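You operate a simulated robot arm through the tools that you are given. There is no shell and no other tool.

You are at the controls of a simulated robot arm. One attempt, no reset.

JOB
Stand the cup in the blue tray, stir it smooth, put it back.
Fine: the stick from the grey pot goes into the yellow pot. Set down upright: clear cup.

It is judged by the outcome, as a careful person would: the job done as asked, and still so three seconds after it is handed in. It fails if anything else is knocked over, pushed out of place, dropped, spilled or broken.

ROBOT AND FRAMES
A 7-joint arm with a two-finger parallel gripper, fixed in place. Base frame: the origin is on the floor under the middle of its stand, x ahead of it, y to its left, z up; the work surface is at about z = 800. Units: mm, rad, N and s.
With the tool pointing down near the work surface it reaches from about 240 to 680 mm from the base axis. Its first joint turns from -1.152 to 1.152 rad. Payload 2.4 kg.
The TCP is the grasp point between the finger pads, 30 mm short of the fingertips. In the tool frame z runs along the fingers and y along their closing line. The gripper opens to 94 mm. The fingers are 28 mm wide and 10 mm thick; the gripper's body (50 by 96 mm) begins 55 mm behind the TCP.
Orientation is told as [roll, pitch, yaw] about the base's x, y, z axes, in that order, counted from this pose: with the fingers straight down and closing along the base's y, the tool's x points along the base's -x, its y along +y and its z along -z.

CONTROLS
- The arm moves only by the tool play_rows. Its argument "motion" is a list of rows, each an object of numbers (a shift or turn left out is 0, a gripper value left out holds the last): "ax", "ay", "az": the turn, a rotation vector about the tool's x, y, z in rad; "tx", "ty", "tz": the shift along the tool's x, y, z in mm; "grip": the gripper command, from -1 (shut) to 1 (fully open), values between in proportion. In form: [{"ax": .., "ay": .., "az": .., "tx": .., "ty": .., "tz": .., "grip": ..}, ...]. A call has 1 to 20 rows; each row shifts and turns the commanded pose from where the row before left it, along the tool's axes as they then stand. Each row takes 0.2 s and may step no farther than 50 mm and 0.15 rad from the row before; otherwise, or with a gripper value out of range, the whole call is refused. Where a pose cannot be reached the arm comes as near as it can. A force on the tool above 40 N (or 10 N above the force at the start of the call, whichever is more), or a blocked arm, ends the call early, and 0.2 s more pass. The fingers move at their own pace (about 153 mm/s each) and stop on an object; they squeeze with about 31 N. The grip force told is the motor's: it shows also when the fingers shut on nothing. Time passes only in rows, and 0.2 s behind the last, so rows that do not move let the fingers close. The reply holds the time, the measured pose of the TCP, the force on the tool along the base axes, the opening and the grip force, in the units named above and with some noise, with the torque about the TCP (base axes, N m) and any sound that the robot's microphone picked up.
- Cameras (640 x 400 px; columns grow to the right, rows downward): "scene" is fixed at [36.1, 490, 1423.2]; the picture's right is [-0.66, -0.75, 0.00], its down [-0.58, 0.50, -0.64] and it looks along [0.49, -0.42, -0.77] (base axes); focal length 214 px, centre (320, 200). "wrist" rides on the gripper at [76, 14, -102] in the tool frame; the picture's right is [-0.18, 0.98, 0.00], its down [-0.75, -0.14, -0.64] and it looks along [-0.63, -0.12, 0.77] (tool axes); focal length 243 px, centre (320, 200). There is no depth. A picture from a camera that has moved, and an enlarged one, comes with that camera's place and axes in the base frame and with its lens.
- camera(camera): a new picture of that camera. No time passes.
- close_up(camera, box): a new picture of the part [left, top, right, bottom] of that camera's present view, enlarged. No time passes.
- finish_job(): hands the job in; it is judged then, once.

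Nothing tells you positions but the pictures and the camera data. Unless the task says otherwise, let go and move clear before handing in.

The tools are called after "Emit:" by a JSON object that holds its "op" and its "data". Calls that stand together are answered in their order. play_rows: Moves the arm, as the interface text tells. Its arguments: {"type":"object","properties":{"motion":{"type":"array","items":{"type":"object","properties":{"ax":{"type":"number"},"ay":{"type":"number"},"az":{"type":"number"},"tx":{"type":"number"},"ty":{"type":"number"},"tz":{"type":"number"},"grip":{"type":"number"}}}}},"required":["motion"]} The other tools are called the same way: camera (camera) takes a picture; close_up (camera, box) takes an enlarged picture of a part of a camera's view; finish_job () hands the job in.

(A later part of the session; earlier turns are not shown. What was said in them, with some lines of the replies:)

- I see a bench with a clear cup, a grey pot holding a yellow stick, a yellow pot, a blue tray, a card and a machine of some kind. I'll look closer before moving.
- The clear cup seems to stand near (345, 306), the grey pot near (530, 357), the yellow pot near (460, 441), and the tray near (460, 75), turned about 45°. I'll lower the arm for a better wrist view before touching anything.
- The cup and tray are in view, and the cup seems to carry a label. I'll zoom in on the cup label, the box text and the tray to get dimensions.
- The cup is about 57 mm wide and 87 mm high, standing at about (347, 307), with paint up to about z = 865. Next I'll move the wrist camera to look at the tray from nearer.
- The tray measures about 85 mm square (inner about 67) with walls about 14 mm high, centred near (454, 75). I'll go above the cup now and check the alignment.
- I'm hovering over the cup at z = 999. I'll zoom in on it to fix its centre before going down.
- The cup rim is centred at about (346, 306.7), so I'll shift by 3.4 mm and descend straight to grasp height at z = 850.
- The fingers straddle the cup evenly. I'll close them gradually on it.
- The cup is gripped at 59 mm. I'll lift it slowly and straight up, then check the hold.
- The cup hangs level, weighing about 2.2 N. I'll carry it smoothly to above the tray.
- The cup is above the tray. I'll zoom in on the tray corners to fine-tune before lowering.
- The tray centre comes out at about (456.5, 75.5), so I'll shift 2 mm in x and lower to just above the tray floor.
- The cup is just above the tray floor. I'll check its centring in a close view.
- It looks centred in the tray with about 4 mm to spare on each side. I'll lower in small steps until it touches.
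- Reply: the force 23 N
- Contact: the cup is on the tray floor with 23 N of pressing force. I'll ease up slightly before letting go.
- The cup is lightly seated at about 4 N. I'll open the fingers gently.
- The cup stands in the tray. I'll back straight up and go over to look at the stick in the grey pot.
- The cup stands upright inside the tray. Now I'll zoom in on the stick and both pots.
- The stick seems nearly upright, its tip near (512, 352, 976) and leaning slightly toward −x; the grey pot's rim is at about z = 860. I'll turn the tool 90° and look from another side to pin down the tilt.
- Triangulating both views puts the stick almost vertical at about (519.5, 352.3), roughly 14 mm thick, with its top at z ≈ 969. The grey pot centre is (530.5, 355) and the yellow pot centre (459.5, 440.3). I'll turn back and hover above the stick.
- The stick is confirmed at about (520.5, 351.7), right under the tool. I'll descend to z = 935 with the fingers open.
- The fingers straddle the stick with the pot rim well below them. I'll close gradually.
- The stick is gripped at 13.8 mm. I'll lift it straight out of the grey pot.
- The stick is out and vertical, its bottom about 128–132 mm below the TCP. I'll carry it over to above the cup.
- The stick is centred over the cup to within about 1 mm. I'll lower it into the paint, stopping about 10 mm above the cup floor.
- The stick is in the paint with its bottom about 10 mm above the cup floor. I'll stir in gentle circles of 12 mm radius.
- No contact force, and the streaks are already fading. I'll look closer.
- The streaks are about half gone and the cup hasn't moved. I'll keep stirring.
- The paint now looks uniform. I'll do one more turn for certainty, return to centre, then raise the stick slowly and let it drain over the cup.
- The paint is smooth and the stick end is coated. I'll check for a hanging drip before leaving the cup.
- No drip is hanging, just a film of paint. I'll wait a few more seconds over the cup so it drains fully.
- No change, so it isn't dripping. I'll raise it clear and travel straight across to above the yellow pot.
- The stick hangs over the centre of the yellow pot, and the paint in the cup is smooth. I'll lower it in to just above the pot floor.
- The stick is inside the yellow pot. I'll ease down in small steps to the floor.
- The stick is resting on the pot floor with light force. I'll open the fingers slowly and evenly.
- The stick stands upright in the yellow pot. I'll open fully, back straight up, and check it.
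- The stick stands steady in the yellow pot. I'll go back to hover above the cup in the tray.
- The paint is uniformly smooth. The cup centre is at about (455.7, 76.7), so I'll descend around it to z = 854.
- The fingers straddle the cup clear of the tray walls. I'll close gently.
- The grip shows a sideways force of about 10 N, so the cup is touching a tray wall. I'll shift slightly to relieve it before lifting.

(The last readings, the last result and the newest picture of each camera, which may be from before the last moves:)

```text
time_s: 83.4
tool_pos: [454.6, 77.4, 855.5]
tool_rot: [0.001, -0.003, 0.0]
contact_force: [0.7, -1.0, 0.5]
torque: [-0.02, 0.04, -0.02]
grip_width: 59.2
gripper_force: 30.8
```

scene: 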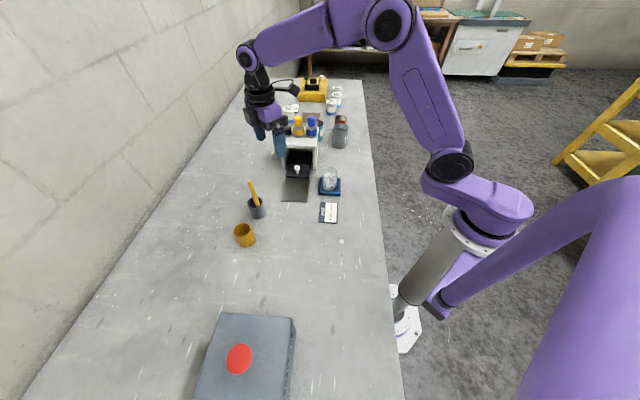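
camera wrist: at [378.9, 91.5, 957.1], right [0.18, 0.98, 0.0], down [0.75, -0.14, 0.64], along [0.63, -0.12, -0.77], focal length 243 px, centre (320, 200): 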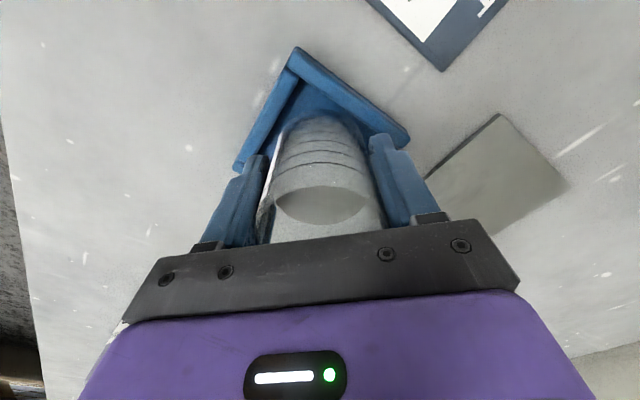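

The sideways force is gone and the tray hasn't moved. I'll lift the cup slowly straight up.

Emit:
{"op": "play_rows", "data": {"motion": [{"tz": -2}, {"tz": -4}, {"tz": -7}, {"tz": -10}, {"tz": -12}, {"tz": -12}, {"tz": -8}, {"tz": -5}, {}, {}]}}

Emit:
{"op": "camera", "data": {"camera": "wrist"}}

Emit:
{"op": "close_up", "data": {"camera": "scene", "box": [300, 150, 360, 210]}}

```text
time_s: 85.6
tool_pos: [454.5, 74.9, 914.5]
tool_rot: [0.0, 0.0, 0.001]
contact_force: [0.0, 0.3, -1.2]
torque: [-0.02, 0.01, -0.02]
grip_width: 59.2
gripper_force: 31.6
```

```text
taken
camera wrist: at [378.2, 90.2, 1018.2], right [0.18, 0.98, 0.0], down [0.75, -0.14, 0.64], along [0.63, -0.12, -0.77], focal length 243 px, centre (320, 200)
```

wrist: 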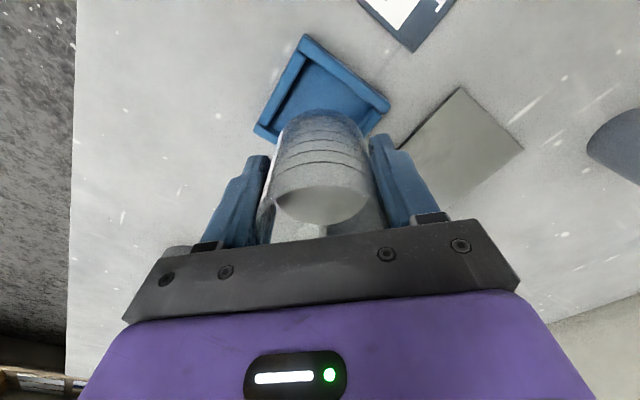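

```text
6.67 times, centred on (330, 180) of scene
camera zoom: at [36.1, 490.0, 1423.2], right [-0.66, -0.75, 0.0], down [-0.58, 0.5, -0.64], along [0.49, -0.42, -0.77], focal length 1430 px, centre (253, 333)
```

zoom: 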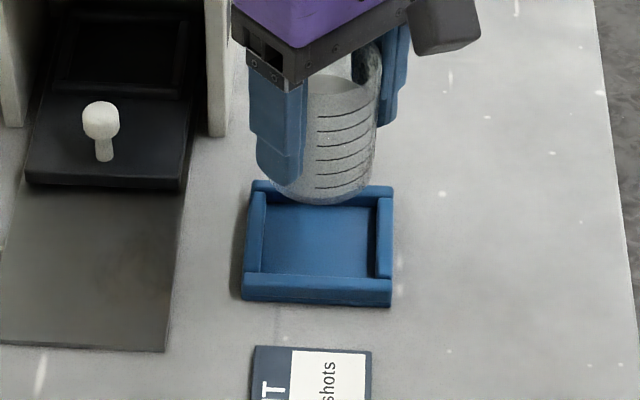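

The tray is undisturbed and the cup hangs level. I'll carry it smoothly back to where it first stood, about (346, 307).

Emit:
{"op": "play_rows", "data": {"motion": [{"tx": 2.1, "ty": 4.5}, {"tx": 4.2, "ty": 9.1}, {"tx": 6.3, "ty": 13.6}, {"tx": 7.6, "ty": 16.3}, {"tx": 8.4, "ty": 18.1}, {"tx": 8.4, "ty": 18.1}, {"tx": 8.4, "ty": 18.1}, {"tx": 8.4, "ty": 18.1}, {"tx": 8.4, "ty": 18.1}, {"tx": 8.4, "ty": 18.1}, {"tx": 8.4, "ty": 18.1}, {"tx": 7.6, "ty": 16.3}, {"tx": 6.3, "ty": 13.6}, {"tx": 5.1, "ty": 10.9}, {"tx": 4.2, "ty": 9.1}, {"tx": 3.4, "ty": 7.0}, {"tx": 2.0, "ty": 3.2}, {"tx": 1.3, "ty": 0.8}, {}, {}]}}

Emit:
{"op": "camera", "data": {"camera": "wrist"}}

Emit:
{"op": "close_up", "data": {"camera": "scene", "box": [260, 180, 340, 250]}}

```text
time_s: 89.8
tool_pos: [344.5, 307.0, 914.7]
tool_rot: [0.001, -0.002, 0.001]
contact_force: [0.3, -0.1, -2.2]
torque: [0.01, 0.0, 0.01]
grip_width: 59.1
gripper_force: 31.7
```

```text
taken
camera wrist: at [270.1, 321.7, 1017.8], right [0.18, 0.98, 0.0], down [0.75, -0.14, 0.64], along [0.63, -0.12, -0.77], focal length 243 px, centre (320, 200)
```

wrist: 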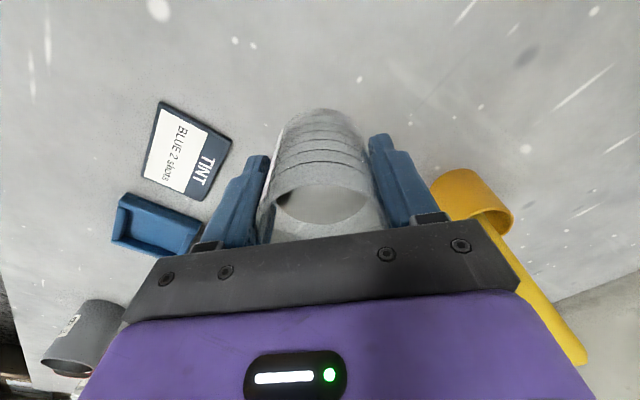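

```text
5.71 times, centred on (300, 215) of scene
camera zoom: at [36.1, 490.0, 1423.1], right [-0.66, -0.75, 0.0], down [-0.58, 0.5, -0.64], along [0.49, -0.42, -0.77], focal length 1226 px, centre (434, 114)
```

zoom: 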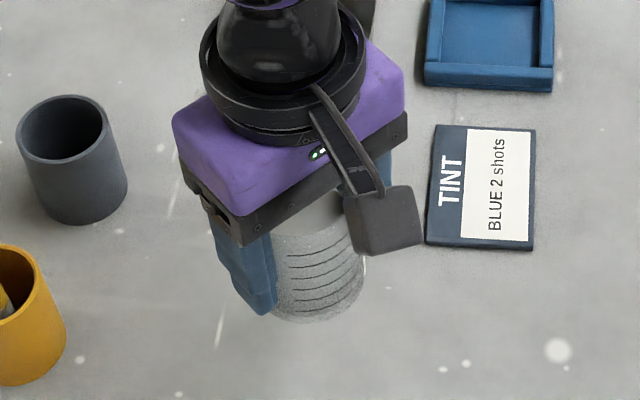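

The arm is back over the original spot. I'll lower it slowly to just above the bench.

Emit:
{"op": "play_rows", "data": {"motion": [{"tz": 4}, {"tz": 8}, {"tz": 11}, {"tz": 12}, {"tz": 10}, {"tz": 7}, {"tz": 4}, {"tz": 2}, {}, {}]}}

Emit:
{"op": "play_rows", "data": {"motion": [{"tz": 1.5}, {"tz": 1}, {"tz": 1}, {}]}}

```text
time_s: 92.0
tool_pos: [345.4, 306.5, 857.5]
tool_rot: [0.0, -0.001, 0.0]
contact_force: [0.2, 0.1, -1.9]
torque: [-0.01, -0.04, 0.01]
grip_width: 59.2
gripper_force: 31.1
```

```text
time_s: 93.0
tool_pos: [344.0, 305.1, 854.7]
tool_rot: [0.001, 0.002, -0.001]
contact_force: [-0.3, 0.7, -1.3]
torque: [-0.04, 0.0, 0.0]
grip_width: 59.1
gripper_force: 31.2
```

Emit:
{"op": "play_rows", "data": {"motion": [{"tz": 1}, {"tz": 0.7}, {}]}}

Emit:
{"op": "close_up", "data": {"camera": "scene", "box": [280, 210, 320, 250]}}

```text
time_s: 93.8
tool_pos: [346.8, 306.1, 851.3]
tool_rot: [0.0, 0.0, 0.0]
contact_force: [-0.4, 0.9, -1.5]
torque: [-0.02, 0.01, 0.01]
grip_width: 59.2
gripper_force: 31.4
```

```text
10.00 times, centred on (300, 230) of scene
camera zoom: at [36.1, 490.0, 1423.1], right [-0.66, -0.75, 0.0], down [-0.58, 0.5, -0.64], along [0.49, -0.42, -0.77], focal length 2145 px, centre (520, -100)
```

zoom: 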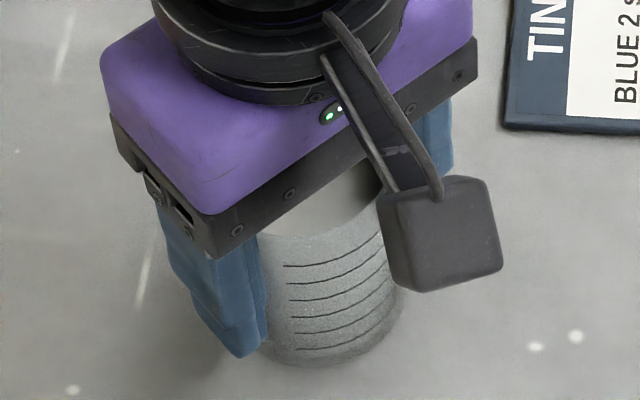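

Emit:
{"op": "play_rows", "data": {"motion": [{"tz": 0.6}, {"tz": 0.5}, {}]}}

```text
time_s: 94.6
tool_pos: [345.6, 306.7, 851.6]
tool_rot: [0.001, -0.002, 0.0]
contact_force: [0.9, 0.0, -2.3]
torque: [-0.03, 0.04, -0.03]
grip_width: 59.1
gripper_force: 31.0
```

Emit:
{"op": "play_rows", "data": {"motion": [{"tz": 0.6}, {}]}}

```text
time_s: 95.2
tool_pos: [345.0, 307.2, 850.2]
tool_rot: [0.001, 0.0, 0.0]
contact_force: [-0.5, -0.4, -1.6]
torque: [0.0, 0.01, 0.0]
grip_width: 59.1
gripper_force: 31.3
```

Emit:
{"op": "play_rows", "data": {"motion": [{"tz": 0.6}, {}]}}

```text
time_s: 95.8
tool_pos: [346.1, 307.3, 849.7]
tool_rot: [0.0, 0.0, 0.0]
contact_force: [-0.3, 0.2, -1.8]
torque: [0.0, 0.02, 0.02]
grip_width: 59.0
gripper_force: 30.6
```

Emit:
{"op": "play_rows", "data": {"motion": [{"tz": 0.6}, {}]}}

```text
time_s: 96.4
tool_pos: [345.5, 306.2, 848.9]
tool_rot: [0.002, -0.002, 0.0]
contact_force: [0.2, -1.9, 11.0]
torque: [-0.1, 0.02, 0.0]
grip_width: 59.1
gripper_force: 31.1
```

Contact with the bench. I'll ease up slightly and then open gently.

Emit:
{"op": "play_rows", "data": {"motion": [{"tz": -0.35}, {}]}}

```text
time_s: 97.0
tool_pos: [345.9, 306.3, 850.1]
tool_rot: [0.0, 0.001, 0.0]
contact_force: [2.2, 0.1, 3.9]
torque: [-0.02, -0.07, -0.02]
grip_width: 59.0
gripper_force: 30.7
```

Emit:
{"op": "play_rows", "data": {"motion": [{"grip": 0.28}, {"grip": 0.32}, {"grip": 0.4}, {"grip": 0.6}, {"grip": 1}, {}, {}]}}

Emit:
{"op": "camera", "data": {"camera": "wrist"}}

```text
time_s: 98.6
tool_pos: [345.4, 306.2, 850.0]
tool_rot: [0.0, 0.0, 0.0]
contact_force: [0.5, -0.4, -0.3]
torque: [0.02, 0.02, 0.03]
grip_width: 93.9
gripper_force: 0.1
```

```text
taken
camera wrist: at [270.2, 321.8, 952.0], right [0.18, 0.98, 0.0], down [0.75, -0.14, 0.64], along [0.63, -0.12, -0.77], focal length 243 px, centre (320, 200)
```

wrist: 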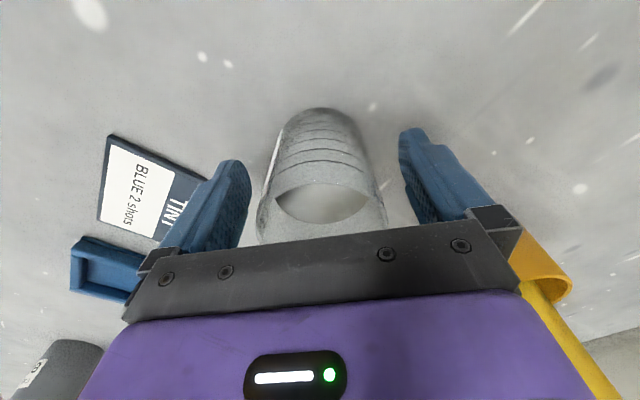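

The cup has been released and stands free between the open fingers. I'll back straight up and away, then check everything.

Emit:
{"op": "play_rows", "data": {"motion": [{"tz": -8}, {"tz": -20}, {"tz": -35}, {"tz": -40}, {"tz": -45}, {"tz": -45}, {"tz": -40}, {"ty": -30, "tx": 8}, {"ty": -30, "tx": 8}, {}, {}, {}]}}

Emit:
{"op": "camera", "data": {"camera": "scene"}}

Emit:
{"op": "camera", "data": {"camera": "wrist"}}

Emit:
{"op": "close_up", "data": {"camera": "scene", "box": [280, 210, 320, 250]}}

Emit:
{"op": "close_up", "data": {"camera": "scene", "box": [220, 160, 380, 260]}}

```text
time_s: 101.2
tool_pos: [327.4, 247.8, 1081.8]
tool_rot: [-0.001, 0.0, 0.0]
contact_force: [0.1, 0.2, -0.1]
torque: [-0.02, 0.03, 0.01]
grip_width: 94.1
gripper_force: 0.1
```

```text
taken
```

scene: 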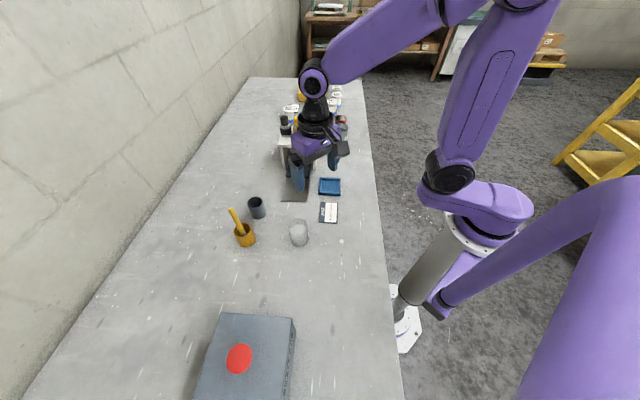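

```text
taken
camera wrist: at [253.6, 262.5, 1185.1], right [0.18, 0.98, 0.0], down [0.75, -0.14, 0.64], along [0.63, -0.12, -0.77], focal length 243 px, centre (320, 200)
```

wrist: 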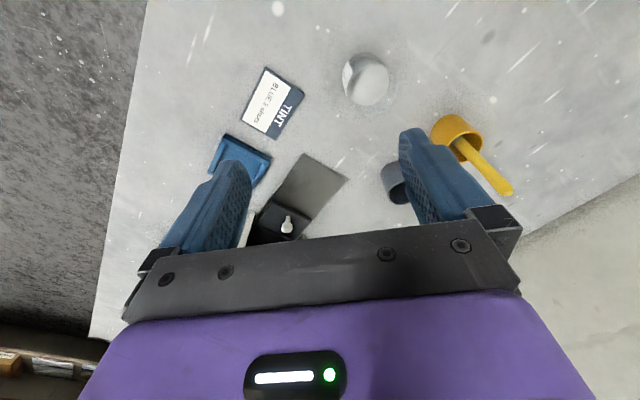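

```text
10.00 times, centred on (300, 230) of scene
camera zoom: at [36.1, 490.0, 1423.2], right [-0.66, -0.75, 0.0], down [-0.58, 0.5, -0.64], along [0.49, -0.42, -0.77], focal length 2145 px, centre (520, -100)
```

zoom: 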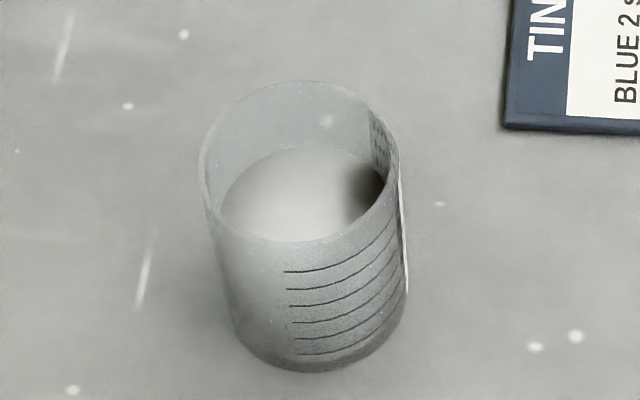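

```text
4.00 times, centred on (300, 210) of scene
camera zoom: at [36.1, 490.0, 1423.2], right [-0.66, -0.75, 0.0], down [-0.58, 0.5, -0.64], along [0.49, -0.42, -0.77], focal length 858 px, centre (400, 160)
```

zoom: 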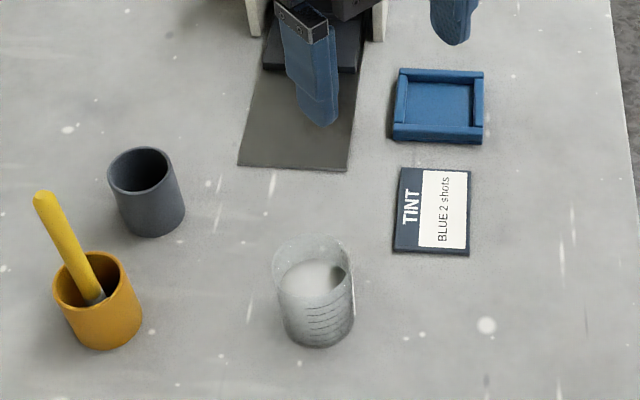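

The cup stands upright within a few mm of where it started, with smooth paint. The stick is upright in the yellow pot, and the tray, grey pot and card haven't moved. The gripper is open and clear, so I'm handing in.

Emit:
{"op": "finish_job", "data": {}}

```text
The job is handed in.
```

I stood the cup in the blue tray, stirred the paint until no streaks were left, and put the cup back upright. It ended about 3 mm from where it started.

- **Stick:** it now stands upright in the yellow pot. I let the wet end drain over the cup before moving it and saw no drips.
- **Everything else:** the tray, grey pot and tint card are where they were, and I saw nothing spilled or knocked over.
- **Tray contact:** when I gripped the cup to take it out of the tray, it pressed against a tray wall with about 10 N. I eased it off before lifting, and the tray didn't shift.

The gripper was open and clear of everything when I handed the job in.
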